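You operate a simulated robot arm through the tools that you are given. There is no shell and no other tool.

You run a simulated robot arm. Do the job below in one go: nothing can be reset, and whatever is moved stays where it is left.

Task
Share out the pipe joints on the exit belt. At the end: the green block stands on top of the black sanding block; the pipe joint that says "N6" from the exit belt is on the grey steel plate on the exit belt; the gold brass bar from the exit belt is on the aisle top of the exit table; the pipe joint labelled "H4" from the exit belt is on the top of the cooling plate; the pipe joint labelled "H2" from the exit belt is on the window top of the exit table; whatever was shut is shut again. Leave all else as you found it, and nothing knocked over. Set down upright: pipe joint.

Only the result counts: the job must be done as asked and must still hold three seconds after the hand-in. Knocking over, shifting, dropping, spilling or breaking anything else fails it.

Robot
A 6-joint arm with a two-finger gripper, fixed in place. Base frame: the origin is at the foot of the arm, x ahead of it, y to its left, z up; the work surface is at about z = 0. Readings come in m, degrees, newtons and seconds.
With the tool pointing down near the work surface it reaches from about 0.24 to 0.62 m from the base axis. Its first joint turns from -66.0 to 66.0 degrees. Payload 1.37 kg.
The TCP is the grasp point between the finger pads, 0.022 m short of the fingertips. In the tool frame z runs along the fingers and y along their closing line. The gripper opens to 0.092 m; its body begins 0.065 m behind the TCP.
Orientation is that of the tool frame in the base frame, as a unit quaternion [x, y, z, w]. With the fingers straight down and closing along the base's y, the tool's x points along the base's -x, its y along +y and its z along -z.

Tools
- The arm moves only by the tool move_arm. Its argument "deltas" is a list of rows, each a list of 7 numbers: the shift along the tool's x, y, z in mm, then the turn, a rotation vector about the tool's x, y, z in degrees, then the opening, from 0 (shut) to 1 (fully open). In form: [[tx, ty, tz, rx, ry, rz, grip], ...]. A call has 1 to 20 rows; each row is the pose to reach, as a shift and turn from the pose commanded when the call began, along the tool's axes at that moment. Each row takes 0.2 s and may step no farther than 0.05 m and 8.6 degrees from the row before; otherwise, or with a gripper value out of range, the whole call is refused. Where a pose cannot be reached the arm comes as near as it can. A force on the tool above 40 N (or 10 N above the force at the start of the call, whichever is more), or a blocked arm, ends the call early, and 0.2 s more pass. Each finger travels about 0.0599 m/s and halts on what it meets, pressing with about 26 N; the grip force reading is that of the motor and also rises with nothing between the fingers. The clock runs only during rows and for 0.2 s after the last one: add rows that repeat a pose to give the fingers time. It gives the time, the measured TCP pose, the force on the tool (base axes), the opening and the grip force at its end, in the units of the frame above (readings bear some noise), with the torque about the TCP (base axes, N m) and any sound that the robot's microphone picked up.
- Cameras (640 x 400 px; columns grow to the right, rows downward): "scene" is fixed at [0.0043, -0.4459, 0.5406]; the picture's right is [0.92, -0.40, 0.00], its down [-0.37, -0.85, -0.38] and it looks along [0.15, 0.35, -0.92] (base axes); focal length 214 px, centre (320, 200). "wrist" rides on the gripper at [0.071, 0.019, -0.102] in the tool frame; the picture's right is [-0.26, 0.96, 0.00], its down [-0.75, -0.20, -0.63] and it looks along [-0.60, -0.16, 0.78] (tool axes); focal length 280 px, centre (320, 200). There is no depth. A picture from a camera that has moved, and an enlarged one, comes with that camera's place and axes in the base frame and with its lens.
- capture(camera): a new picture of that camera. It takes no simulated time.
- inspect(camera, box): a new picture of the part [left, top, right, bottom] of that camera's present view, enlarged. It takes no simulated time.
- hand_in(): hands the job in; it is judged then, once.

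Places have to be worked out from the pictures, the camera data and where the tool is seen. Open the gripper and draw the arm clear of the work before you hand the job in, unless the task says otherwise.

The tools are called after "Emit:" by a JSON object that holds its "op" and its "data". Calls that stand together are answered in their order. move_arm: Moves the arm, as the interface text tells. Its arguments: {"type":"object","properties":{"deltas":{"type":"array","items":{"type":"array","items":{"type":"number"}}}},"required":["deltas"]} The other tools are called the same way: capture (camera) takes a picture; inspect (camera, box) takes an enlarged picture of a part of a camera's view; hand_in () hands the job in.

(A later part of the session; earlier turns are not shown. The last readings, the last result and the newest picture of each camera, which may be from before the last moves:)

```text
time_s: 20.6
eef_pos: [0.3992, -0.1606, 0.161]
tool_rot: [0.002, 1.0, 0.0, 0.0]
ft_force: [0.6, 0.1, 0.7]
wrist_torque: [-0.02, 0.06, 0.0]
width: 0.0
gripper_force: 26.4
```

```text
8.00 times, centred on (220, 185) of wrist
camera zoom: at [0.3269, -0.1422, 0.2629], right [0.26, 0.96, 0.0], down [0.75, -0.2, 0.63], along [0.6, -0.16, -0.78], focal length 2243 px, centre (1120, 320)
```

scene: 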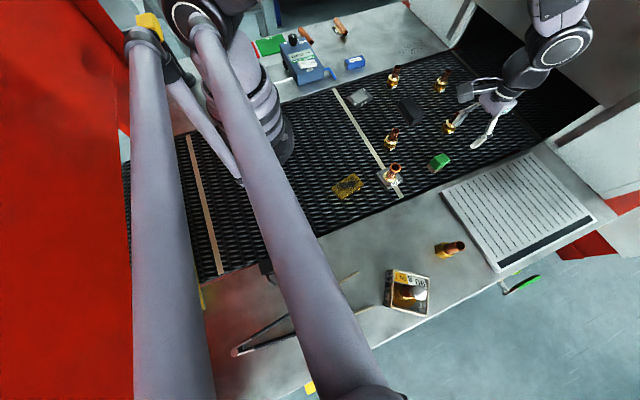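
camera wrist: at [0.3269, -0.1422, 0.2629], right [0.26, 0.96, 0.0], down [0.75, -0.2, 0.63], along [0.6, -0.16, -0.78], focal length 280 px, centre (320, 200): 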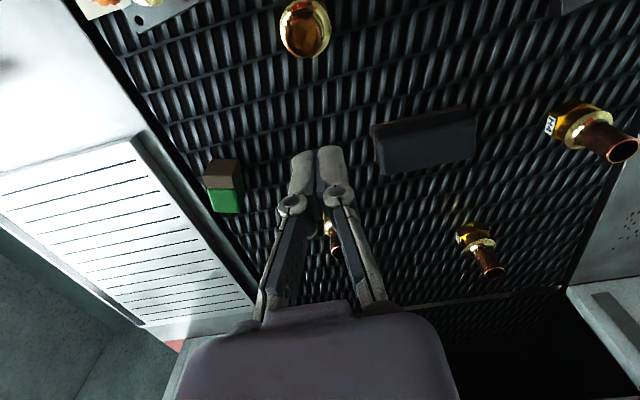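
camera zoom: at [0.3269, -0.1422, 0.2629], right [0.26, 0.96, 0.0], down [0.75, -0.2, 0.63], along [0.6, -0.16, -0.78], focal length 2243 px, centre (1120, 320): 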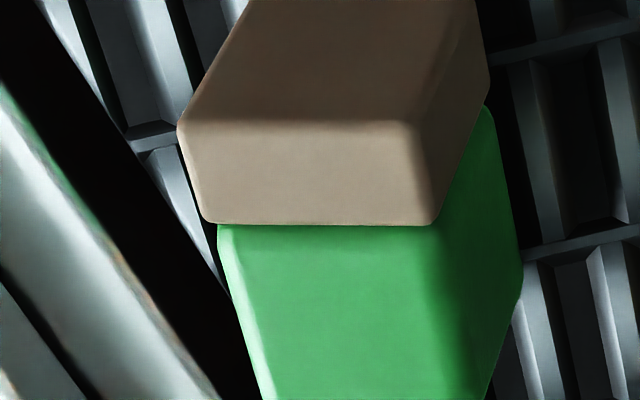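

The block tipped over as I lifted and now lies at about (0.476, −0.287), cream end toward −x and long axis at about −16°. I plan to grasp it with the gripper tilted and swing it upright again. First I'll go above it with matching yaw.

Emit:
{"op": "move_arm", "data": {"deltas": [[-20, -32, 3, 0, 0, 4, 0.3], [-40, -64, 6, 0, 0, 8, 0.6], [-60, -96, 9, 0, 0, 12, 0.6], [-77, -126.5, 11, 0, 0, 16, 0.6]]}}

Emit:
{"op": "capture", "data": {"camera": "wrist"}}

Emit:
{"op": "inspect", "data": {"camera": "wrist", "box": [270, 60, 370, 122]}}

```text
time_s: 21.6
eef_pos: [0.4757, -0.2882, 0.1487]
tool_rot: [0.14, 0.99, 0.0, 0.0]
ft_force: [0.0, -0.2, -0.4]
wrist_torque: [0.03, 0.0, 0.02]
width: 0.0548
gripper_force: 0.1
```

```text
taken
camera wrist: at [0.4129, -0.2505, 0.2518], right [0.52, 0.85, 0.0], down [0.67, -0.4, 0.63], along [0.53, -0.32, -0.78], focal length 280 px, centre (320, 200)
```

wrist: 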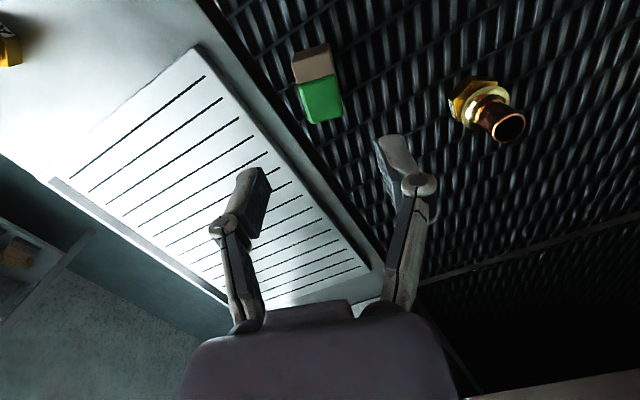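

```text
6.40 times, centred on (320, 91) of wrist
camera zoom: at [0.4129, -0.2505, 0.2518], right [0.52, 0.85, 0.0], down [0.67, -0.4, 0.63], along [0.53, -0.32, -0.78], focal length 1794 px, centre (320, 898)
```

zoom: 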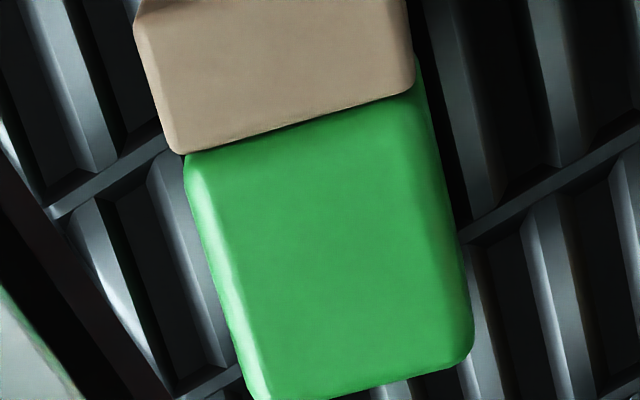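

The cream end is slightly wider than the green part, so my first grip held only the bottom of the block, below its centre of mass. The green part is centred near (0.480, −0.289). I'll test at height whether the arm can reach the 45° backward tilt I need to stand it up.

Emit:
{"op": "move_arm", "data": {"deltas": [[-2, 0, 3, 0, 8, 0, 0.6], [-4, 0, 6, 0, 16, 0, 0.6], [-6, 0, 9, 0, 24, 0, 0.6], [-8, 0, 12, 0, 32, 0, 0.6], [-10, 0, 15, 0, 40, 0, 0.6], [-12, 0, 15, 0, 45, 0, 0.6], [-12, 0, 15, 0, 45, 0, 0.6]]}}

Emit:
{"op": "capture", "data": {"camera": "wrist"}}

Emit:
{"op": "capture", "data": {"camera": "scene"}}

```text
time_s: 23.2
eef_pos: [0.4395, -0.2616, 0.142]
tool_rot: [0.129, 0.924, 0.049, -0.358]
ft_force: [-0.6, 0.6, 0.6]
wrist_torque: [0.0, 0.02, 0.03]
width: 0.0552
gripper_force: 0.0
out of reach, approached as far as the arm can: row 4, 5, 6, 7
```

```text
taken
camera wrist: at [0.459, -0.2482, 0.2658], right [0.45, 0.87, -0.18], down [0.88, -0.47, -0.04], along [-0.12, -0.14, -0.98], focal length 280 px, centre (320, 200)
```

wrist: 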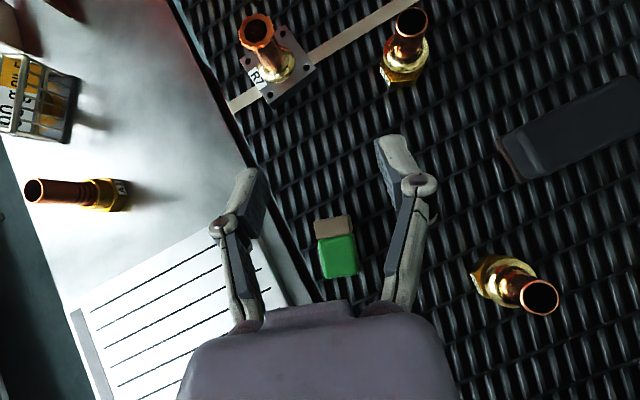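

```text
taken
```

scene: 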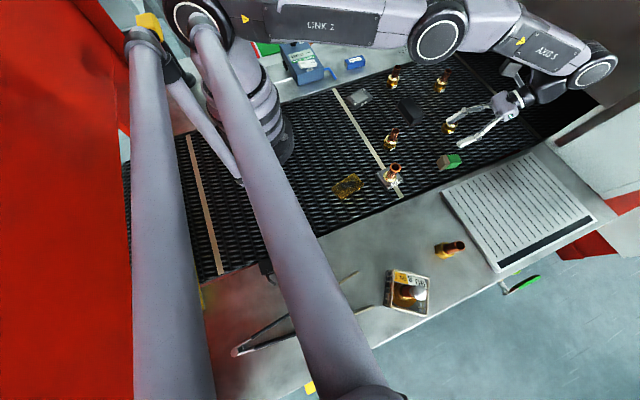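

That tilt is out of reach there; the limit is near r ≈ 0.5. I'll straighten the tool and carry the lying block a little nearer to the base before standing it up.

Emit:
{"op": "move_arm", "data": {"deltas": [[0, 0, 0, 0, -8, 0, 0.6], [0, 0, 0, 0, -16, 0, 0.6], [0, 0, 0, 0, -24, 0, 0.6], [0, 0, 0, 0, -32, 0, 0.6], [0, 0, 0, 0, -40, 0, 0.6], [0, 0, 0, 0, -45, 0, 0.6], [0, 0, 0, 0, -45, 0, 0.6]]}}

Emit:
{"op": "capture", "data": {"camera": "wrist"}}

```text
time_s: 24.8
eef_pos: [0.4392, -0.2625, 0.1444]
tool_rot: [0.139, 0.99, 0.0, 0.001]
ft_force: [-0.3, -0.2, -0.9]
wrist_torque: [0.0, -0.02, 0.03]
width: 0.0552
gripper_force: 0.1
```

```text
taken
camera wrist: at [0.3744, -0.2251, 0.2454], right [0.52, 0.86, 0.0], down [0.67, -0.4, 0.63], along [0.54, -0.32, -0.78], focal length 280 px, centre (320, 200)
```

wrist: 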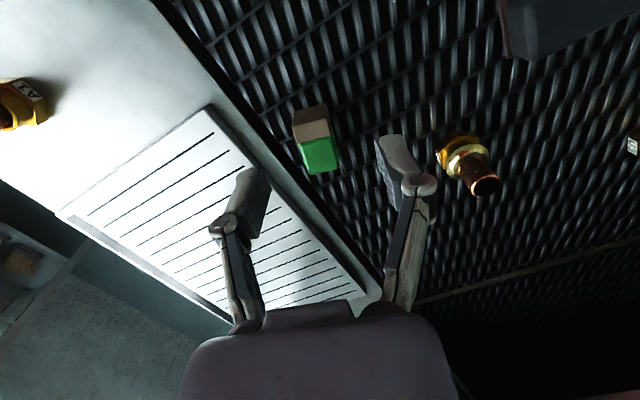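

The tool is vertical again at (0.439, −0.2625). I'll move over the green part and partway down, then check the alignment.

Emit:
{"op": "move_arm", "data": {"deltas": [[-24, -7, 10, 0, 0, 1, 0.6], [-47.5, -14, 30, 0, 0, 1, 0.6], [-47.5, -14, 55, 0, 0, 1, 0.6], [-47.5, -14, 80, 0, 0, 1, 0.6], [-47.5, -14, 80, 0, 0, 1, 0.6]]}}

Emit:
{"op": "capture", "data": {"camera": "wrist"}}

Emit:
{"op": "inspect", "data": {"camera": "wrist", "box": [240, 90, 400, 190]}}

```text
time_s: 26.0
eef_pos: [0.4804, -0.2886, 0.0628]
tool_rot: [0.147, 0.989, 0.0, 0.0]
ft_force: [-0.4, 0.5, -1.0]
wrist_torque: [-0.03, -0.02, -0.02]
width: 0.0553
gripper_force: 0.1
```

```text
taken
camera wrist: at [0.4169, -0.2514, 0.1655], right [0.53, 0.85, 0.0], down [0.66, -0.42, 0.63], along [0.53, -0.33, -0.78], focal length 280 px, centre (320, 200)
```

wrist: 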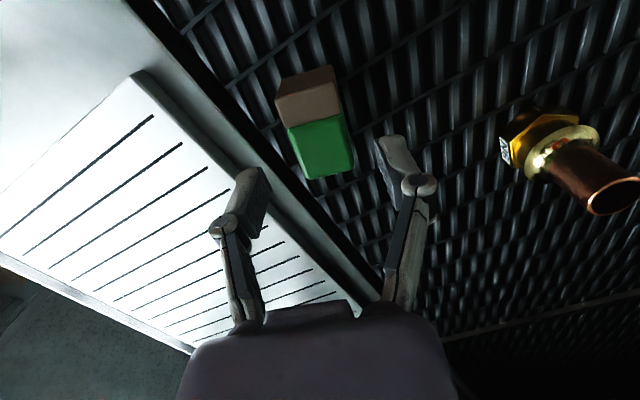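

```text
4.00 times, centred on (320, 140) of wrist
camera zoom: at [0.4169, -0.2514, 0.1655], right [0.53, 0.85, 0.0], down [0.66, -0.42, 0.63], along [0.53, -0.33, -0.78], focal length 1122 px, centre (320, 440)
```

zoom: 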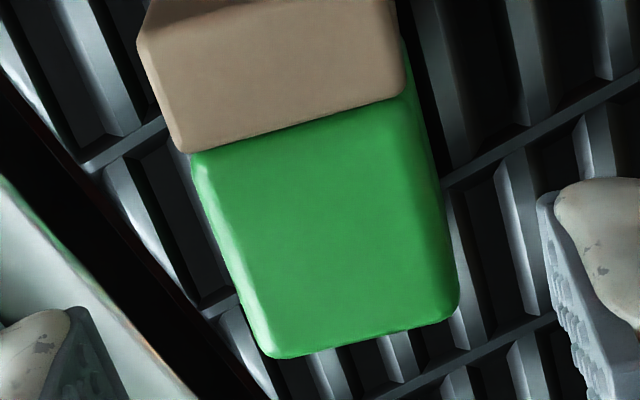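

The green part is centred under the fingers. I'll go down to z ≈ 0.028, close on the green part only, and lift just 5 mm to check the grip.

Emit:
{"op": "move_arm", "data": {"deltas": [[0, 1, 18, 0, 0, 0, 0.6], [0, 1, 35, 0, 0, 0, 0.6], [0, 1, 35, 0, 0, 0, 0.3], [0, 1, 35, 0, 0, 0, 0], [0, 1, 35, 0, 0, 0, 0], [0, 1, 35, 0, 0, 0, 0], [0, 1, 33, 0, 0, 0, 0], [0, 1, 30, 0, 0, 0, 0], [0, 1, 30, 0, 0, 0, 0]]}}

Emit:
{"op": "capture", "data": {"camera": "wrist"}}

Emit:
{"op": "inspect", "data": {"camera": "scene", "box": [400, 110, 528, 190]}}

```text
time_s: 28.0
eef_pos: [0.481, -0.2884, 0.0329]
tool_rot: [0.148, 0.989, 0.0, 0.0]
ft_force: [0.1, 0.3, -0.6]
wrist_torque: [-0.03, -0.01, 0.0]
width: 0.0291
gripper_force: 25.8
```

```text
taken
camera wrist: at [0.4172, -0.2498, 0.1356], right [0.53, 0.85, 0.0], down [0.66, -0.42, 0.63], along [0.53, -0.33, -0.78], focal length 280 px, centre (320, 200)
```

wrist: 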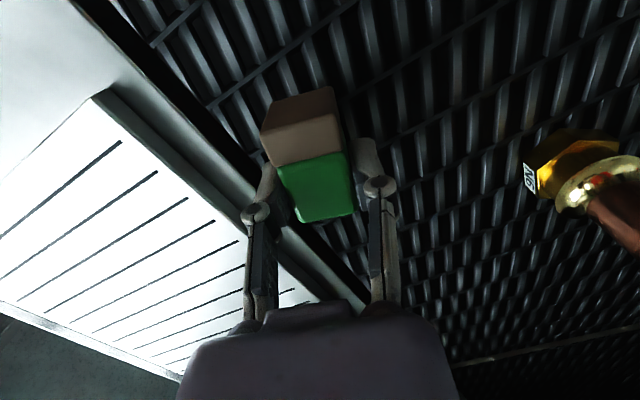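

```text
5.00 times, centred on (464, 150) of scene
camera zoom: at [0.0043, -0.4459, 0.5406], right [0.92, -0.4, 0.0], down [-0.37, -0.85, -0.38], along [0.15, 0.35, -0.92], focal length 1072 px, centre (-400, 450)
```

zoom: 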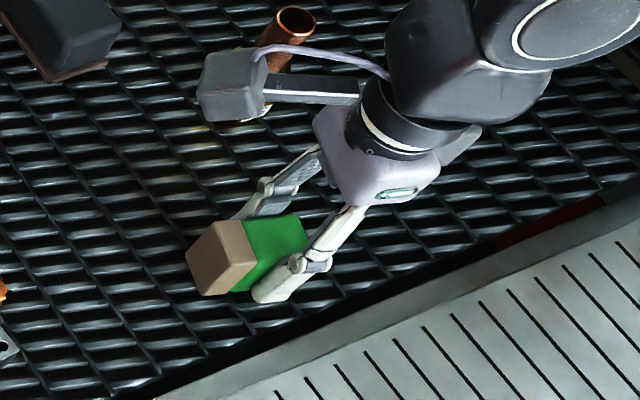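

The fingers hold at 0.029 m. I'll lift slowly by another 20 mm and check that the block comes along.

Emit:
{"op": "move_arm", "data": {"deltas": [[0, 0, -3, 0, 0, 0, 0], [0, 0, -8, 0, 0, 0, 0], [0, 0, -14, 0, 0, 0, 0], [0, 0, -20, 0, 0, 0, 0], [0, 0, -20, 0, 0, 0, 0]]}}

Emit:
{"op": "capture", "data": {"camera": "wrist"}}

Emit:
{"op": "inspect", "data": {"camera": "scene", "box": [400, 110, 528, 190]}}

```text
time_s: 29.2
eef_pos: [0.48, -0.2886, 0.0531]
tool_rot: [0.148, 0.989, 0.0, 0.0]
ft_force: [-0.4, -0.3, -0.2]
wrist_torque: [0.01, -0.04, -0.03]
width: 0.0292
gripper_force: 25.7
```

```text
taken
camera wrist: at [0.4174, -0.25, 0.1554], right [0.53, 0.85, 0.0], down [0.66, -0.42, 0.63], along [0.53, -0.33, -0.78], focal length 280 px, centre (320, 200)
```

wrist: 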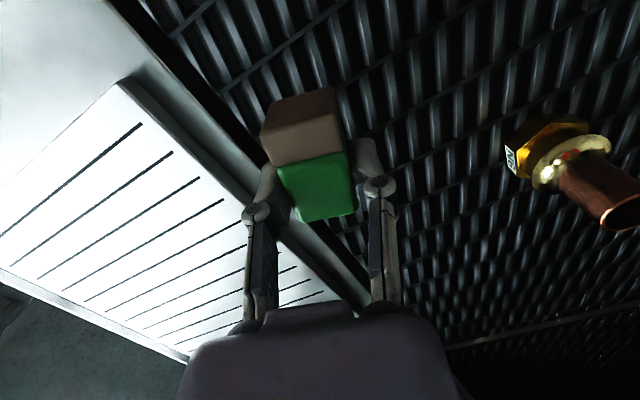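

```text
5.00 times, centred on (464, 150) of scene
camera zoom: at [0.0043, -0.4459, 0.5406], right [0.92, -0.4, 0.0], down [-0.37, -0.85, -0.38], along [0.15, 0.35, -0.92], focal length 1072 px, centre (-400, 450)
```

zoom: 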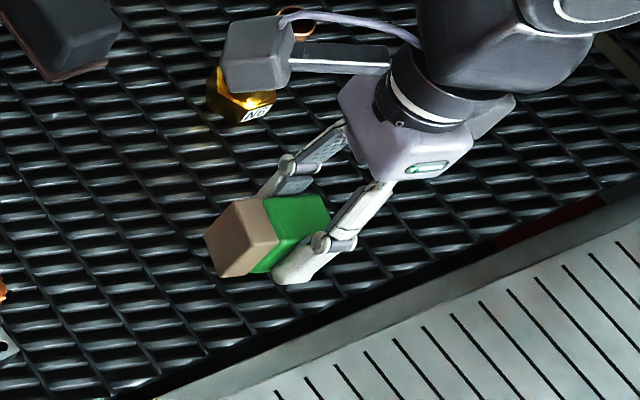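

The block is held firmly by the green part. I'll carry it to a free patch at about (0.392, −0.238) with heading −31° and set it down lying, within reach of the tilted grasp.

Emit:
{"op": "move_arm", "data": {"deltas": [[12, 3, -8, 0, 0, 2, 0], [36, 9, -10, 0, 0, 5, 0], [62, 15, -10, 0, 0, 9, 0], [88, 20, -10, 0, 0, 13, 0], [99, 22.7, -8, 0, 0, 14, 0], [99, 22.7, 5, 0, 0, 14, 0], [99, 22.7, 15, 0, 0, 14, 0], [99, 22.7, 21, 0, 0, 14, 0], [99, 22.7, 24, 0, 0, 14, 0], [99, 22.7, 24, 0, 0, 14, 0.3], [99, 22.7, 24, 0, 0, 14, 0.5], [99, 22.7, 24, 0, 0, 14, 0.6], [99, 22.7, 24, 0, 0, 14, 0.6]]}}

Emit:
{"op": "capture", "data": {"camera": "wrist"}}

Emit:
{"op": "inspect", "data": {"camera": "scene", "box": [370, 120, 498, 200]}}

```text
time_s: 32.0
eef_pos: [0.3928, -0.2371, 0.0288]
tool_rot: [0.267, 0.964, -0.001, 0.0]
ft_force: [0.7, 0.3, 0.1]
wrist_torque: [-0.02, 0.03, 0.04]
width: 0.0552
gripper_force: 0.0
```

```text
taken
camera wrist: at [0.3406, -0.1854, 0.1316], right [0.72, 0.69, 0.0], down [0.54, -0.56, 0.63], along [0.43, -0.45, -0.78], focal length 280 px, centre (320, 200)
```

wrist: 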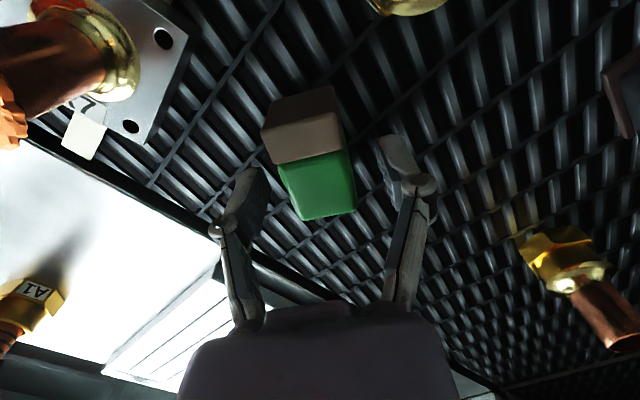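

```text
5.00 times, centred on (434, 160) of scene
camera zoom: at [0.0043, -0.4459, 0.5406], right [0.92, -0.4, 0.0], down [-0.37, -0.85, -0.38], along [0.15, 0.35, -0.92], focal length 1072 px, centre (-250, 400)
```

zoom: 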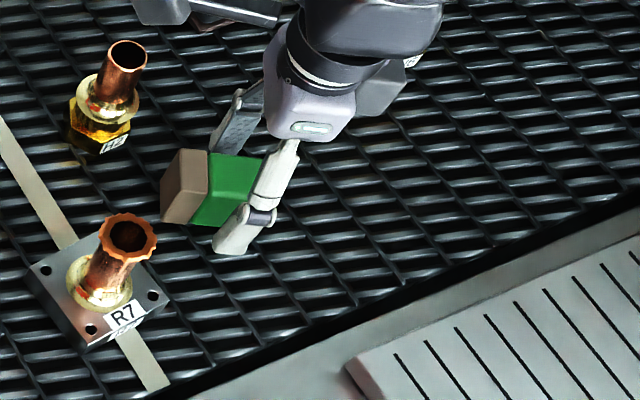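

The block is lying at its new spot. I'll rise, then tilt the tool 45° back with the TCP slightly toward the green end, and check that the pose is reached.

Emit:
{"op": "move_arm", "data": {"deltas": [[0, 0, -35, 0, 0, 0, 0.6], [0, 0, -72, 0, 0, 0, 0.6], [-2, 0, -72, 0, 8, 0, 0.6], [-4, 0, -72, 0, 16, 0, 0.6], [-6, 0, -72, 0, 24, 0, 0.6], [-8.5, 0, -72, 0, 32, 0, 0.6], [-8.5, 0, -72, 0, 40, 0, 0.6], [-8.5, 0, -72, 0, 45, 0, 0.6], [-8.5, 0, -72, 0, 45, 0, 0.6]]}}

Emit:
{"op": "capture", "data": {"camera": "wrist"}}

Emit:
{"op": "inspect", "data": {"camera": "scene", "box": [370, 100, 530, 200]}}

```text
time_s: 34.0
eef_pos: [0.3994, -0.2426, 0.101]
tool_rot: [0.247, 0.89, 0.103, -0.369]
ft_force: [-0.6, -0.6, -0.8]
wrist_torque: [0.02, -0.02, 0.0]
width: 0.0552
gripper_force: 0.1
```

```text
taken
camera wrist: at [0.427, -0.2376, 0.224], right [0.66, 0.73, -0.19], down [0.73, -0.68, -0.09], along [-0.19, -0.08, -0.98], focal length 280 px, centre (320, 200)
```

wrist: 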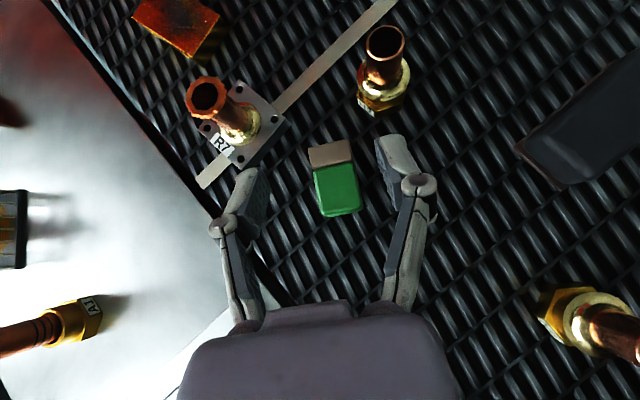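

```text
4.00 times, centred on (450, 150) of scene
camera zoom: at [0.0043, -0.4459, 0.5406], right [0.92, -0.4, 0.0], down [-0.37, -0.85, -0.38], along [0.15, 0.35, -0.92], focal length 858 px, centre (-200, 400)
```

zoom: 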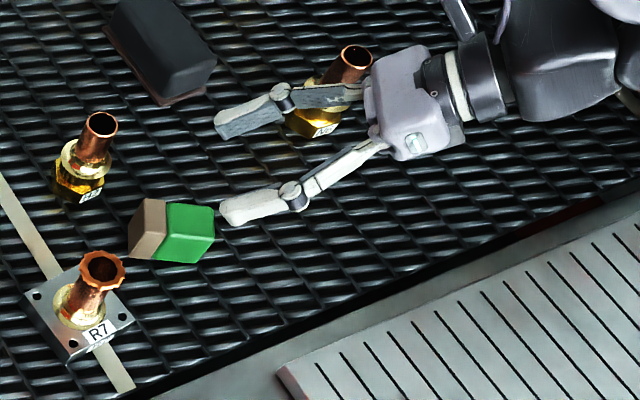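

The tilted pose is reached at (0.399, −0.243, 0.101), with the block between the fingers in the view. I'll go straight down to z ≈ 0.029 and look before closing.

Emit:
{"op": "move_arm", "data": {"deltas": [[-17, 0, 17, 0, 0, 0, 0.6], [-34, 0, 34, 0, 0, 0, 0.6], [-45, 0, 45, 0, 0, 0, 0.6], [-51, 0, 51, 0, 0, 0, 0.6], [-51, 0, 51, 0, 0, 0, 0.6]]}}

Emit:
{"op": "capture", "data": {"camera": "wrist"}}

Emit:
{"op": "inspect", "data": {"camera": "scene", "box": [380, 130, 460, 180]}}

```text
time_s: 35.2
eef_pos: [0.4006, -0.2418, 0.0293]
tool_rot: [0.247, 0.89, 0.103, -0.369]
ft_force: [1.3, -0.4, -0.5]
wrist_torque: [-0.02, 0.01, 0.01]
width: 0.0553
gripper_force: 0.1
```

```text
taken
camera wrist: at [0.4274, -0.2374, 0.1516], right [0.66, 0.73, -0.19], down [0.73, -0.68, -0.09], along [-0.19, -0.08, -0.98], focal length 280 px, centre (320, 200)
```

wrist: 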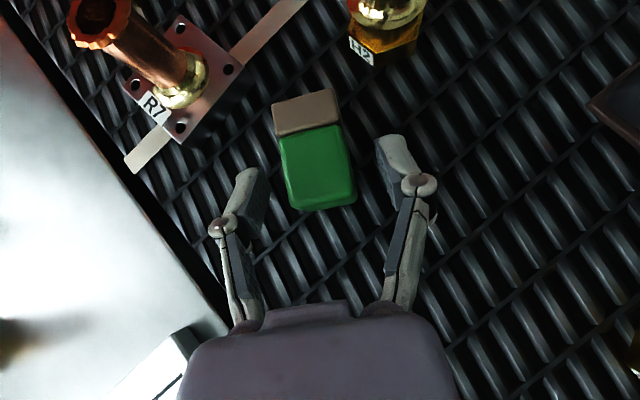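

```text
8.00 times, centred on (420, 155) of scene
camera zoom: at [0.0043, -0.4459, 0.5406], right [0.92, -0.4, 0.0], down [-0.37, -0.85, -0.38], along [0.15, 0.35, -0.92], focal length 1716 px, centre (-480, 560)
```

zoom: 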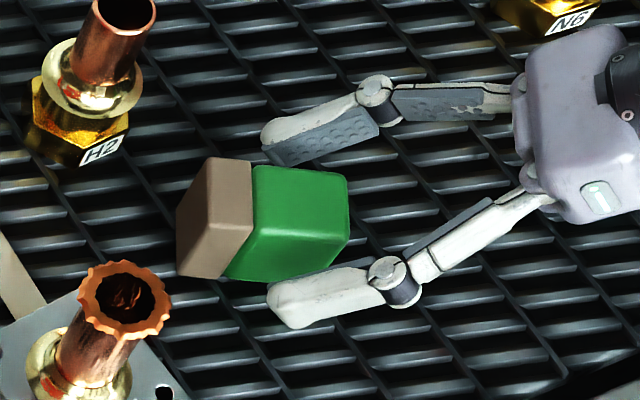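

The pads straddle the green part only. I'll close, then lift slowly by 15 mm to test the grip.

Emit:
{"op": "move_arm", "data": {"deltas": [[0, 0, 0, 0, 0, 0, 0.4], [0, 0, 0, 0, 0, 0, 0.2], [0, 0, 0, 0, 0, 0, 0], [0, 0, 0, 0, 0, 0, 0], [0, 0, 0, 0, 0, 0, 0], [2, 0, -2, 0, 0, 0, 0], [5, 0, -5, 0, 0, 0, 0], [10, 0, -10, 0, 0, 0, 0], [10, 0, -10, 0, 0, 0, 0]]}}

Emit:
{"op": "capture", "data": {"camera": "wrist"}}

Emit:
{"op": "inspect", "data": {"camera": "scene", "box": [380, 130, 460, 180]}}

```text
time_s: 37.2
eef_pos: [0.3999, -0.2428, 0.0428]
tool_rot: [0.248, 0.89, 0.102, -0.368]
ft_force: [0.8, 0.0, 0.0]
wrist_torque: [-0.03, 0.01, 0.0]
width: 0.0292
gripper_force: 26.2
```

```text
taken
camera wrist: at [0.4273, -0.2372, 0.1659], right [0.66, 0.73, -0.19], down [0.73, -0.68, -0.09], along [-0.19, -0.08, -0.98], focal length 280 px, centre (320, 200)
```

wrist: 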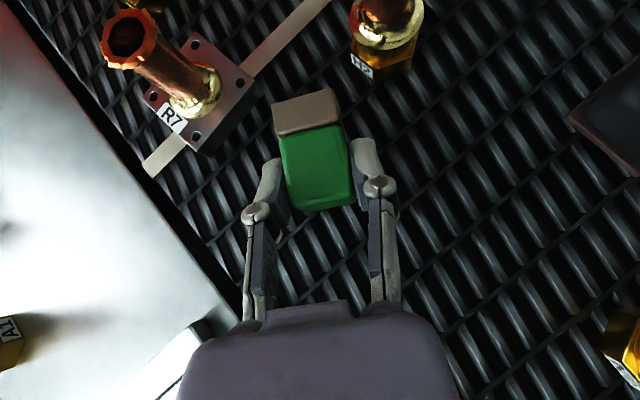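

```text
8.00 times, centred on (420, 155) of scene
camera zoom: at [0.0043, -0.4459, 0.5406], right [0.92, -0.4, 0.0], down [-0.37, -0.85, -0.38], along [0.15, 0.35, -0.92], focal length 1716 px, centre (-480, 560)
```

zoom: 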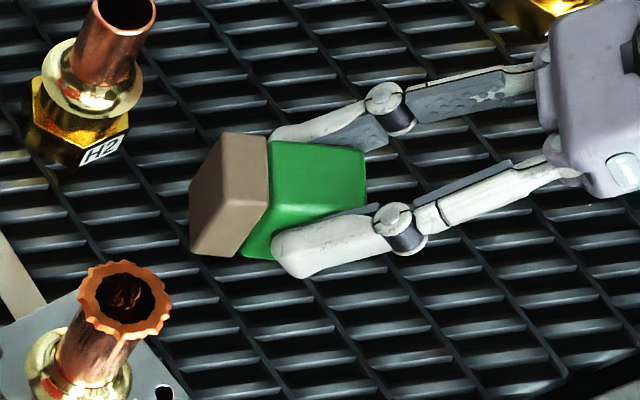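

The block is held at 0.029 m. I'll lift it to z ≈ 0.17 and then swing the tool from +45° to −45° about the closing axis so the cream end points down.

Emit:
{"op": "move_arm", "data": {"deltas": [[7, 0, -7, 0, 0, 0, 0], [20, 0, -20, 0, 0, 0, 0], [40, 0, -40, 0, 0, 0, 0], [60, 0, -60, 0, 0, 0, 0], [80, 0, -80, 0, 0, 0, 0], [90, 0, -90, 0, 0, 0, 0], [90, 0, -90, 0, -3, 0, 0], [90, 0, -90, 0, -9, 0, 0], [90, 0, -90, 0, -16, 0, 0], [90, 0, -90, 0, -23, 0, 0], [90, 0, -90, 0, -30, 0, 0], [90, 0, -90, 0, -37, 0, 0], [90, 0, -90, 0, -44, 0, 0], [90, 0, -90, 0, -51, 0, 0], [90, 0, -90, 0, -58, 0, 0], [90, 0, -90, 0, -65, 0, 0], [90, 0, -90, 0, -72, 0, 0], [90, 0, -90, 0, -79, 0, 0], [90, 0, -90, 0, -85, 0, 0], [90, 0, -90, 0, -90, 0, 0]]}}

Emit:
{"op": "capture", "data": {"camera": "wrist"}}

Emit:
{"op": "capture", "data": {"camera": "scene"}}

```text
time_s: 41.4
eef_pos: [0.3997, -0.2425, 0.1709]
tool_rot: [0.247, 0.89, -0.102, 0.369]
ft_force: [0.5, -0.4, -1.0]
wrist_torque: [0.01, 0.0, 0.0]
width: 0.029
gripper_force: 26.1
```

```text
taken
camera wrist: at [0.3036, -0.1637, 0.1925], right [0.66, 0.73, 0.18], down [-0.03, -0.22, 0.97], along [0.75, -0.64, -0.12], focal length 280 px, centre (320, 200)
```

wrist: 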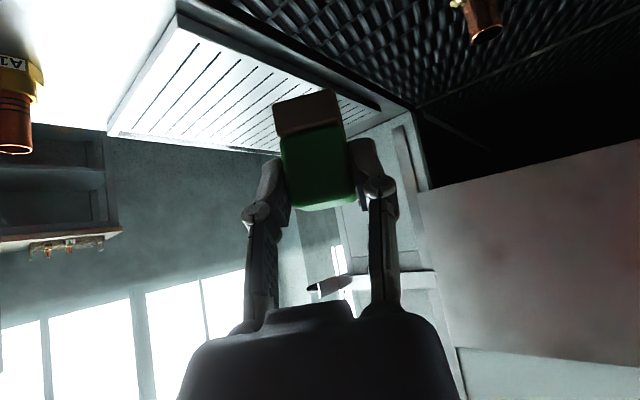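

```text
taken
```

scene: 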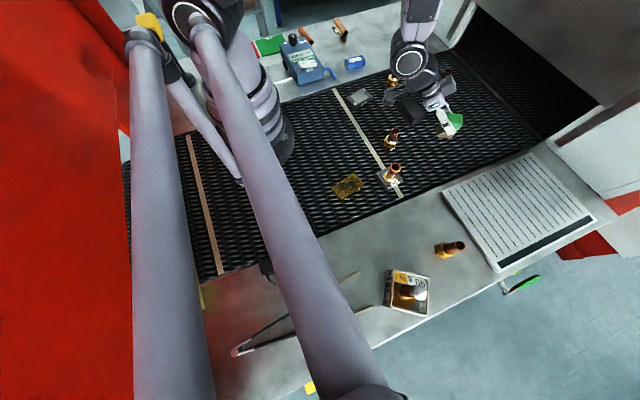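

The block now hangs upright in the grip, cream end down. I'll carry it above the sanding block, turning the heading to 0°, and check before lowering.

Emit:
{"op": "move_arm", "data": {"deltas": [[3.7, 16.9, -0.8, -2.2, 0, -2.2, 0], [11.2, 50.8, -2.3, -6.6, 0, -6.6, 0], [18.7, 84.6, -3.9, -11, 0, -11, 0], [26.2, 118.4, -5.4, -15.3, 0, -15.3, 0], [33.7, 152.3, -6.9, -19.7, 0, -19.7, 0], [37.4, 169.2, -7.7, -21.9, 0, -21.9, 0], [37.4, 169.2, -7.7, -21.9, 0, -21.9, 0]]}}

Emit:
{"op": "capture", "data": {"camera": "wrist"}}

Emit:
{"op": "inspect", "data": {"camera": "scene", "box": [360, 60, 520, 160]}}

```text
time_s: 43.0
eef_pos: [0.4592, -0.0808, 0.1488]
tool_rot: [-0.002, 0.924, 0.001, 0.383]
ft_force: [-0.3, -0.4, -0.7]
wrist_torque: [0.0, 0.0, 0.0]
width: 0.0295
gripper_force: 25.9
```

```text
taken
camera wrist: at [0.3365, -0.0619, 0.1717], right [0.18, 0.97, 0.18], down [0.09, -0.2, 0.97], along [0.98, -0.16, -0.13], focal length 280 px, centre (320, 200)
```

wrist: 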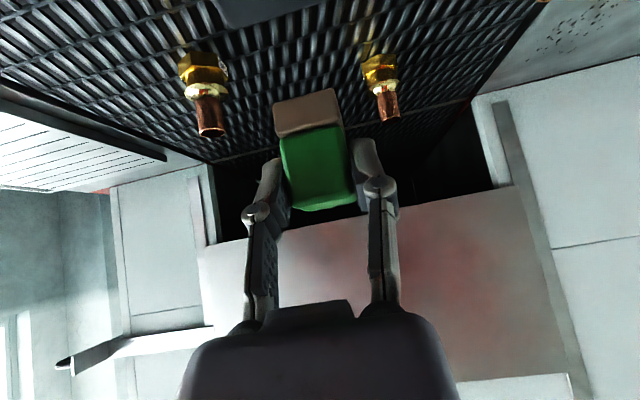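

```text
4.00 times, centred on (440, 110) of scene
camera zoom: at [0.0043, -0.4459, 0.5406], right [0.92, -0.4, 0.0], down [-0.37, -0.85, -0.38], along [0.15, 0.35, -0.92], focal length 858 px, centre (-160, 560)
```

zoom: 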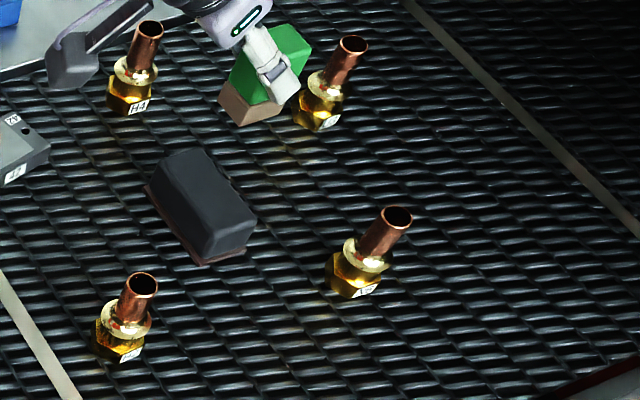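

The carried block checks out about 3 mm too far in +x. I'll correct that while lowering to about 12 mm above the expected contact height.

Emit:
{"op": "move_arm", "data": {"deltas": [[10, 0, 6, 0, 0, 0, 0], [24, 0, 20, 0, 0, 0, 0], [38, 0, 34, 0, 0, 0, 0], [47, 0, 43, 0, 0, 0, 0], [50.9, 0, 46.7, 0, 0, 0, 0], [50.9, 0, 46.7, 0, 0, 0, 0]]}}

Emit:
{"op": "capture", "data": {"camera": "wrist"}}

Emit:
{"op": "inspect", "data": {"camera": "scene", "box": [370, 75, 450, 125]}}

```text
time_s: 44.4
eef_pos: [0.4574, -0.0808, 0.0806]
tool_rot: [0.0, 0.924, 0.0, 0.382]
ft_force: [-0.2, 0.0, -1.5]
wrist_torque: [0.02, -0.01, 0.01]
width: 0.0291
gripper_force: 26.0
```

```text
taken
camera wrist: at [0.3335, -0.0619, 0.103], right [0.19, 0.97, 0.18], down [0.09, -0.2, 0.97], along [0.98, -0.16, -0.13], focal length 280 px, centre (320, 200)
```

wrist: 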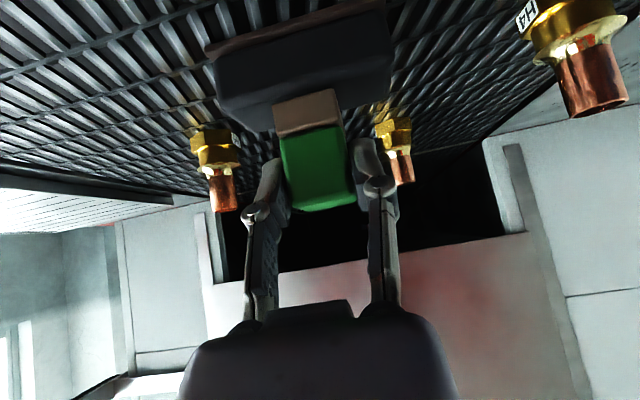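

```text
8.00 times, centred on (410, 100) of scene
camera zoom: at [0.0043, -0.4459, 0.5406], right [0.92, -0.4, 0.0], down [-0.37, -0.85, -0.38], along [0.15, 0.35, -0.92], focal length 1716 px, centre (-400, 1000)
```

zoom: 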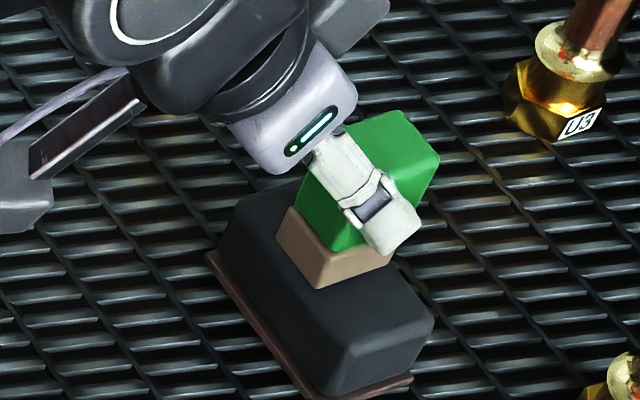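

The block is centred over the sanding block at about (0.4725, −0.0815). I'll lower in small steps, watching the force for contact.

Emit:
{"op": "move_arm", "data": {"deltas": [[2, 0, 2, 0, 0, 0, 0], [4, 0, 4, 0, 0, 0, 0], [5.5, 0, 5.5, 0, 0, 0, 0], [7, 0, 7, 0, 0, 0, 0]]}}

Emit:
{"op": "inspect", "data": {"camera": "scene", "box": [390, 90, 430, 115]}}

Emit:
{"op": "capture", "data": {"camera": "wrist"}}

```text
time_s: 45.4
eef_pos: [0.4577, -0.0805, 0.0725]
tool_rot: [-0.001, 0.922, -0.002, 0.388]
ft_force: [-6.9, 3.3, 38.4]
wrist_torque: [0.06, -0.48, 0.07]
width: 0.0295
gripper_force: 25.9
```

```text
16.00 times, centred on (410, 102) of scene
camera zoom: at [0.0041, -0.4459, 0.5406], right [0.92, -0.4, 0.0], down [-0.37, -0.85, -0.38], along [0.15, 0.35, -0.92], focal length 3432 px, centre (-1120, 1760)
```

zoom: 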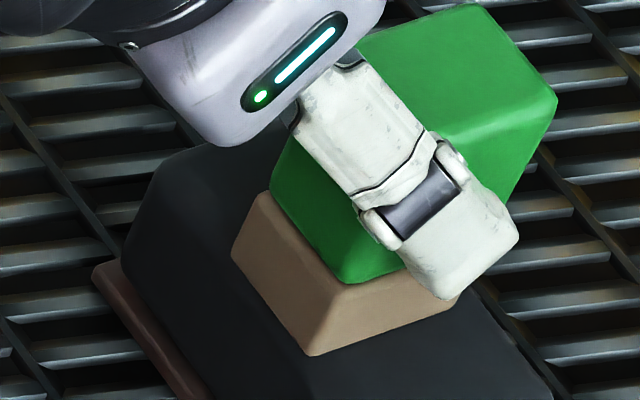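

```text
taken
camera wrist: at [0.3357, -0.0624, 0.0945], right [0.18, 0.97, 0.18], down [0.08, -0.2, 0.98], along [0.98, -0.16, -0.11], focal length 280 px, centre (320, 200)
```

wrist: 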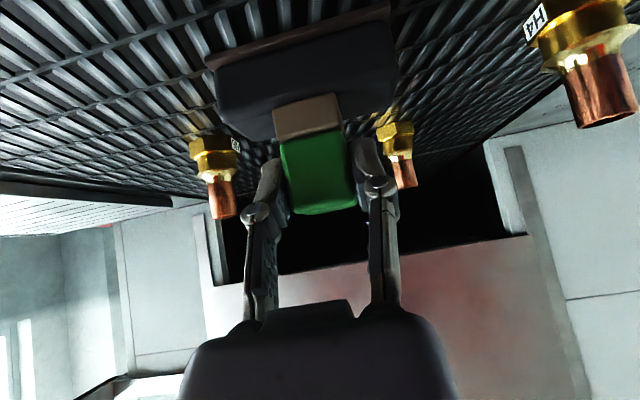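

Contact is made with 38 N at z ≈ 0.0725. I'll back off a little to relieve the press before releasing.

Emit:
{"op": "move_arm", "data": {"deltas": [[-1, 0, -1, 0, 0, 0, 0], [-1.4, 0, -1.4, 0, 0, 0, 0]]}}

```text
time_s: 46.0
eef_pos: [0.4584, -0.0807, 0.0726]
tool_rot: [0.0, 0.922, -0.001, 0.386]
ft_force: [9.1, -1.3, 17.8]
wrist_torque: [-0.05, -0.86, 0.03]
width: 0.0294
gripper_force: 25.8
```

The force has dropped to about 18 N with some sideways load. I'll back off another millimetre.

Emit:
{"op": "move_arm", "data": {"deltas": [[-0.8, 0, -0.8, 0, 0, 0, 0], [-0.8, 0, -0.8, 0, 0, 0, 0]]}}

Emit:
{"op": "inspect", "data": {"camera": "scene", "box": [390, 90, 430, 115]}}

```text
time_s: 46.6
eef_pos: [0.4567, -0.0806, 0.0742]
tool_rot: [0.0, 0.924, 0.0, 0.383]
ft_force: [3.8, -1.8, 14.9]
wrist_torque: [-0.09, -0.58, -0.06]
width: 0.0291
gripper_force: 25.6
```

```text
16.00 times, centred on (410, 102) of scene
camera zoom: at [0.0042, -0.4459, 0.5406], right [0.92, -0.4, 0.0], down [-0.37, -0.85, -0.38], along [0.15, 0.35, -0.92], focal length 3432 px, centre (-1120, 1760)
```

zoom: 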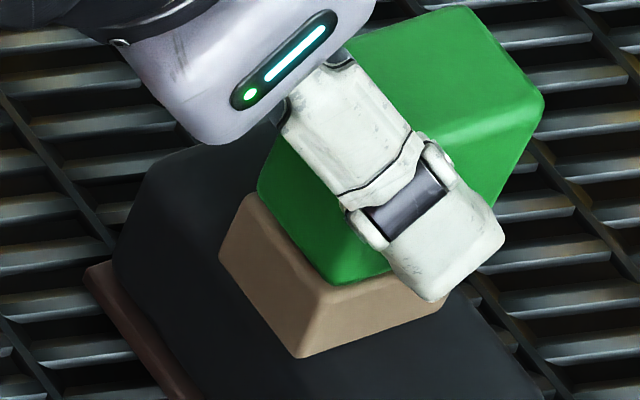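

There is still about 15 N of vertical load, so I'll ease up another millimetre before opening.

Emit:
{"op": "move_arm", "data": {"deltas": [[-0.5, 0, -0.5, 0, 0, 0, 0], [-0.9, 0, -0.9, 0, 0, 0, 0]]}}

```text
time_s: 47.2
eef_pos: [0.4555, -0.0815, 0.0738]
tool_rot: [0.0, 0.925, 0.0, 0.381]
ft_force: [2.2, -1.6, 4.0]
wrist_torque: [-0.02, -0.22, -0.01]
width: 0.0292
gripper_force: 26.1
```

Only 4 N remains, so I'll open the fingers gently and look.

Emit:
{"op": "move_arm", "data": {"deltas": [[0, 0, 0, 0, 0, 0, 0.25], [0, 0, 0, 0, 0, 0, 0.35], [0, 0, 0, 0, 0, 0, 0.5], [0, 0, 0, 0, 0, 0, 0.6], [0, 0, 0, 0, 0, 0, 0.6]]}}

Emit:
{"op": "inspect", "data": {"camera": "scene", "box": [370, 75, 450, 125]}}

Emit:
{"op": "capture", "data": {"camera": "wrist"}}

```text
time_s: 48.4
eef_pos: [0.4553, -0.0805, 0.0749]
tool_rot: [0.001, 0.924, -0.001, 0.383]
ft_force: [-0.4, -0.3, 0.0]
wrist_torque: [0.0, -0.03, -0.05]
width: 0.0552
gripper_force: 0.0
```

```text
8.00 times, centred on (410, 100) of scene
camera zoom: at [0.0043, -0.4459, 0.5406], right [0.92, -0.4, 0.0], down [-0.37, -0.85, -0.38], along [0.15, 0.35, -0.92], focal length 1716 px, centre (-400, 1000)
```

zoom: 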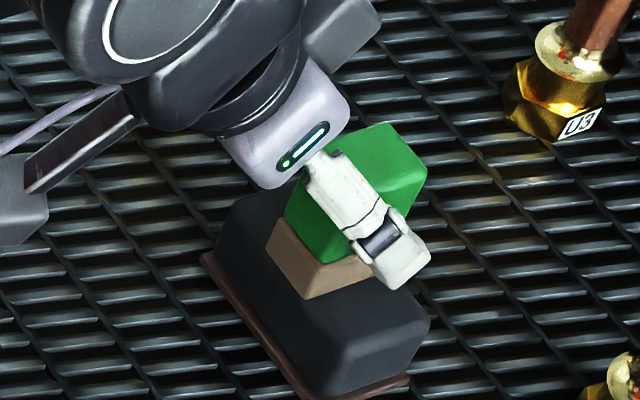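

```text
taken
camera wrist: at [0.333, -0.062, 0.0973], right [0.19, 0.97, 0.18], down [0.09, -0.2, 0.97], along [0.98, -0.16, -0.13], focal length 280 px, centre (320, 200)
```

wrist: 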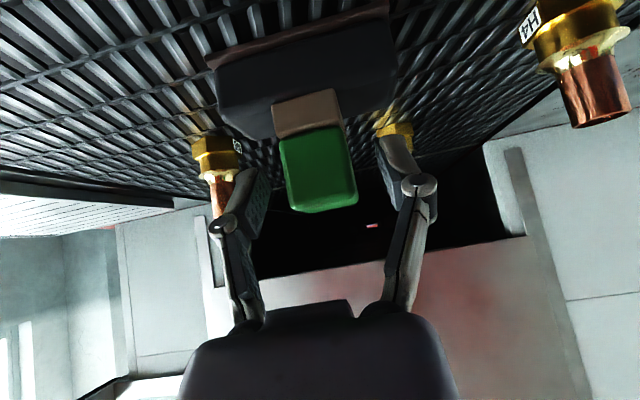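

The block stands on the sanding block, cream side down. I'll withdraw along the finger axis, up and back, and then straighten the tool.

Emit:
{"op": "move_arm", "data": {"deltas": [[0, 0, -12, 0, 0, 0, 0.6], [0, 0, -30, 0, 0, 0, 0.6], [0, 0, -60, 0, 0, 0, 0.6], [0, 0, -90, 0, 0, 0, 0.6], [-30, 0, -120, 0, 0, 0, 0.6], [-30, 0, -120, 0, 8, 0, 0.6], [-30, 0, -120, 0, 16, 0, 0.6], [-30, 0, -120, 0, 24, 0, 0.6], [-30, 0, -120, 0, 32, 0, 0.6], [-30, 0, -120, 0, 40, 0, 0.6], [-30, 0, -120, 0, 45, 0, 0.6], [-30, 0, -120, 0, 45, 0, 0.6]]}}

Emit:
{"op": "capture", "data": {"camera": "wrist"}}

Emit:
{"op": "capture", "data": {"camera": "scene"}}

Emit:
{"op": "inspect", "data": {"camera": "scene", "box": [370, 75, 450, 125]}}

```text
time_s: 51.0
eef_pos: [0.3942, -0.0809, 0.1805]
tool_rot: [0.0, 1.0, 0.0, 0.0]
ft_force: [-0.1, 0.2, 0.8]
wrist_torque: [0.02, -0.02, 0.01]
width: 0.0551
gripper_force: 0.1
out of reach, approached as far as the arm can: row 9, 10
```

```text
taken
camera wrist: at [0.3212, -0.0619, 0.2834], right [0.26, 0.97, 0.0], down [0.75, -0.2, 0.62], along [0.6, -0.16, -0.78], focal length 280 px, centre (320, 200)
```

wrist: 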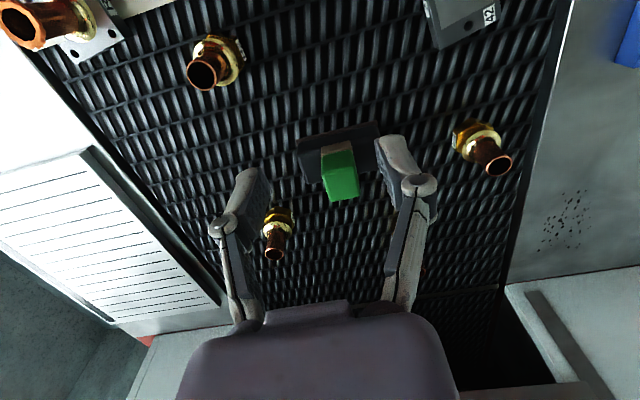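

```text
taken
```

scene: 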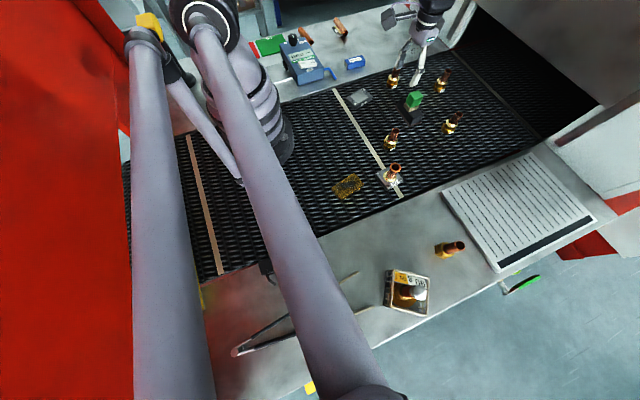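

```text
8.00 times, centred on (410, 100) of scene
camera zoom: at [0.0043, -0.4459, 0.5406], right [0.92, -0.4, 0.0], down [-0.37, -0.85, -0.38], along [0.15, 0.35, -0.92], focal length 1716 px, centre (-400, 1000)
```

zoom: 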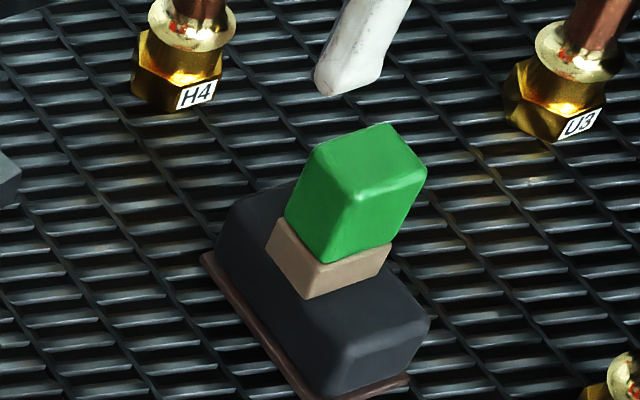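

The green block stands squarely on the sanding block. Next is N6, whose pipe top I place at about (0.5505, −0.1825) and 0.066 high. I'll move above it at a safe height and check.

Emit:
{"op": "move_arm", "data": {"deltas": [[-31, -20, 0, 0, 0, 0, 0.7], [-62, -40, 0, 0, 0, 0, 0.7], [-94, -61, 0, 0, 0, 0, 0.7], [-125, -81, 0, 0, 0, 0, 0.7], [-156.3, -101.6, 0, 0, 0, 0, 0.7], [-156.3, -101.6, 30, 0, 0, 0, 0.7], [-156.3, -101.6, 60, 0, 0, 0, 0.7], [-156.3, -101.6, 60, 0, 0, 0, 0.7]]}}

Emit:
{"op": "capture", "data": {"camera": "wrist"}}

Emit:
{"op": "inspect", "data": {"camera": "wrist", "box": [260, 80, 380, 155]}}

```text
time_s: 52.8
eef_pos: [0.5492, -0.1817, 0.1199]
tool_rot: [0.001, 1.0, 0.0, -0.001]
ft_force: [-0.1, -0.2, 0.4]
wrist_torque: [-0.01, -0.01, -0.03]
width: 0.0644
gripper_force: 0.1
```

```text
taken
camera wrist: at [0.4771, -0.1637, 0.2227], right [0.26, 0.96, 0.0], down [0.75, -0.2, 0.63], along [0.6, -0.16, -0.78], focal length 280 px, centre (320, 200)
```

wrist: 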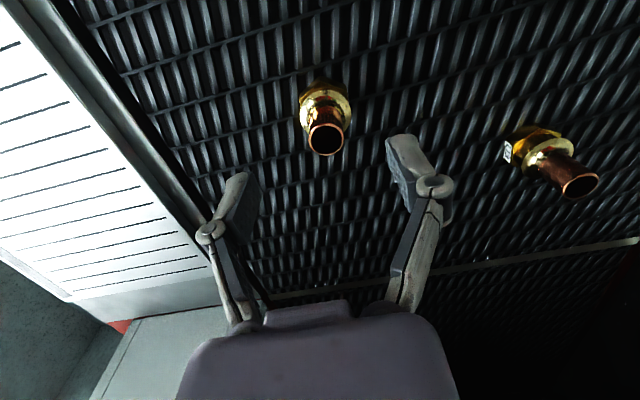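

```text
5.33 times, centred on (320, 118) of wrist
camera zoom: at [0.4771, -0.1637, 0.2227], right [0.26, 0.96, 0.0], down [0.75, -0.2, 0.63], along [0.6, -0.16, -0.78], focal length 1495 px, centre (320, 640)
```

zoom: 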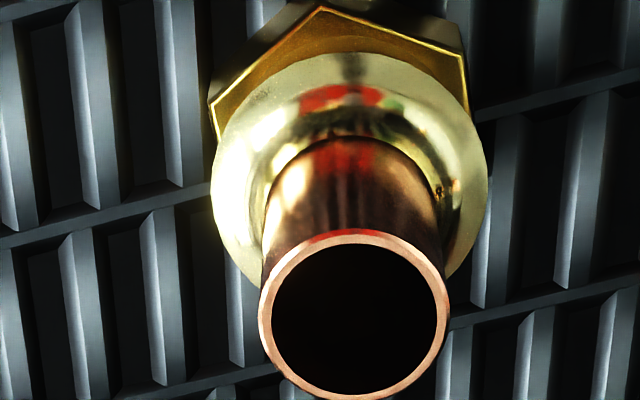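

The N6 pipe appears slightly ahead of the tool axis, at about (0.5515, −0.180). I'll correct, go down to z ≈ 0.060 so the fingertips stay above the collar, and close on the pipe.

Emit:
{"op": "move_arm", "data": {"deltas": [[-2.3, 1.7, 15, 0, 0, 0, 0.7], [-2.3, 1.7, 35, 0, 0, 0, 0.7], [-2.3, 1.7, 52, 0, 0, 0, 0.7], [-2.3, 1.7, 60, 0, 0, 0, 0.7], [-2.3, 1.7, 60, 0, 0, 0, 0.5], [-2.3, 1.7, 60, 0, 0, 0, 0.3], [-2.3, 1.7, 60, 0, 0, 0, 0.1], [-2.3, 1.7, 60, 0, 0, 0, 0], [-2.3, 1.7, 60, 0, 0, 0, 0], [-2.3, 1.7, 60, 0, 0, 0, 0]]}}

Emit:
{"op": "capture", "data": {"camera": "wrist"}}

Emit:
{"op": "inspect", "data": {"camera": "scene", "box": [410, 90, 490, 140]}}

```text
time_s: 55.0
eef_pos: [0.5511, -0.1804, 0.0616]
tool_rot: [0.0, 1.0, 0.0, 0.0]
ft_force: [0.0, 0.6, 0.9]
wrist_torque: [0.01, -0.02, 0.01]
width: 0.0213
gripper_force: 26.0
```

```text
taken
camera wrist: at [0.4792, -0.162, 0.1635], right [0.26, 0.96, 0.0], down [0.75, -0.2, 0.63], along [0.6, -0.16, -0.78], focal length 280 px, centre (320, 200)
```

wrist: 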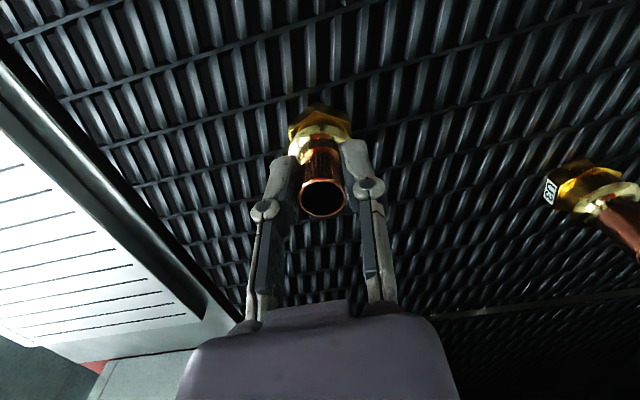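

```text
8.00 times, centred on (450, 115) of scene
camera zoom: at [0.0043, -0.4459, 0.5406], right [0.92, -0.4, 0.0], down [-0.37, -0.85, -0.38], along [0.15, 0.35, -0.92], focal length 1716 px, centre (-720, 880)
```

zoom: 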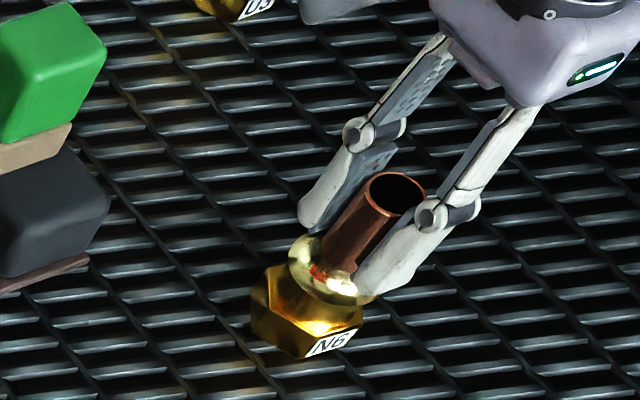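

N6's pipe is gripped at 0.0213 m. I'll lift gently at first, up to z ≈ 0.20, to clear everything.

Emit:
{"op": "move_arm", "data": {"deltas": [[0, 0, -2, 0, 0, 0, 0], [0, 0, -6, 0, 0, 0, 0], [0, 0, -14, 0, 0, 0, 0], [0, 0, -28, 0, 0, 0, 0], [0, 0, -48, 0, 0, 0, 0], [0, 0, -73, 0, 0, 0, 0], [0, 0, -100, 0, 0, 0, 0], [0, 0, -125, 0, 0, 0, 0], [0, 0, -139, 0, 0, 0, 0], [0, 0, -139, 0, 0, 0, 0]]}}

Emit:
{"op": "capture", "data": {"camera": "wrist"}}

Emit:
{"op": "capture", "data": {"camera": "scene"}}

```text
time_s: 57.2
eef_pos: [0.5522, -0.1809, 0.2012]
tool_rot: [-0.001, 1.0, 0.0, 0.0]
ft_force: [0.1, 0.4, -2.9]
wrist_torque: [0.04, 0.0, -0.01]
width: 0.0212
gripper_force: 26.0
```

```text
taken
camera wrist: at [0.4792, -0.1619, 0.3032], right [0.26, 0.96, 0.0], down [0.75, -0.2, 0.63], along [0.6, -0.16, -0.78], focal length 280 px, centre (320, 200)
```

wrist: 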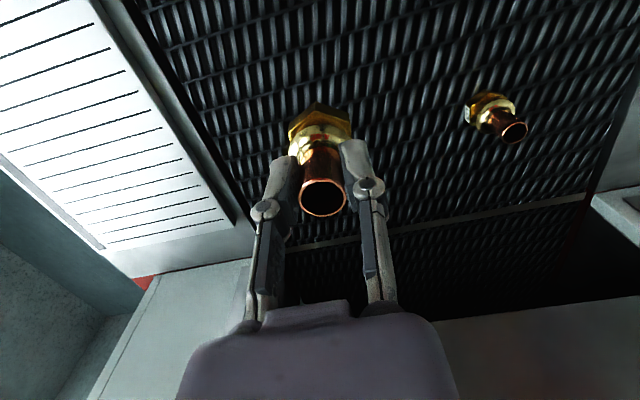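

```text
taken
```

scene: 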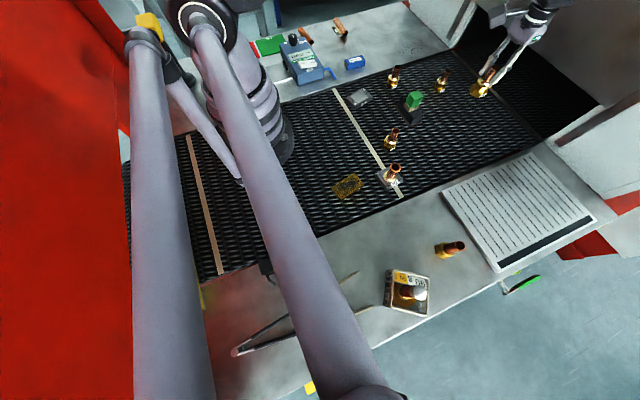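

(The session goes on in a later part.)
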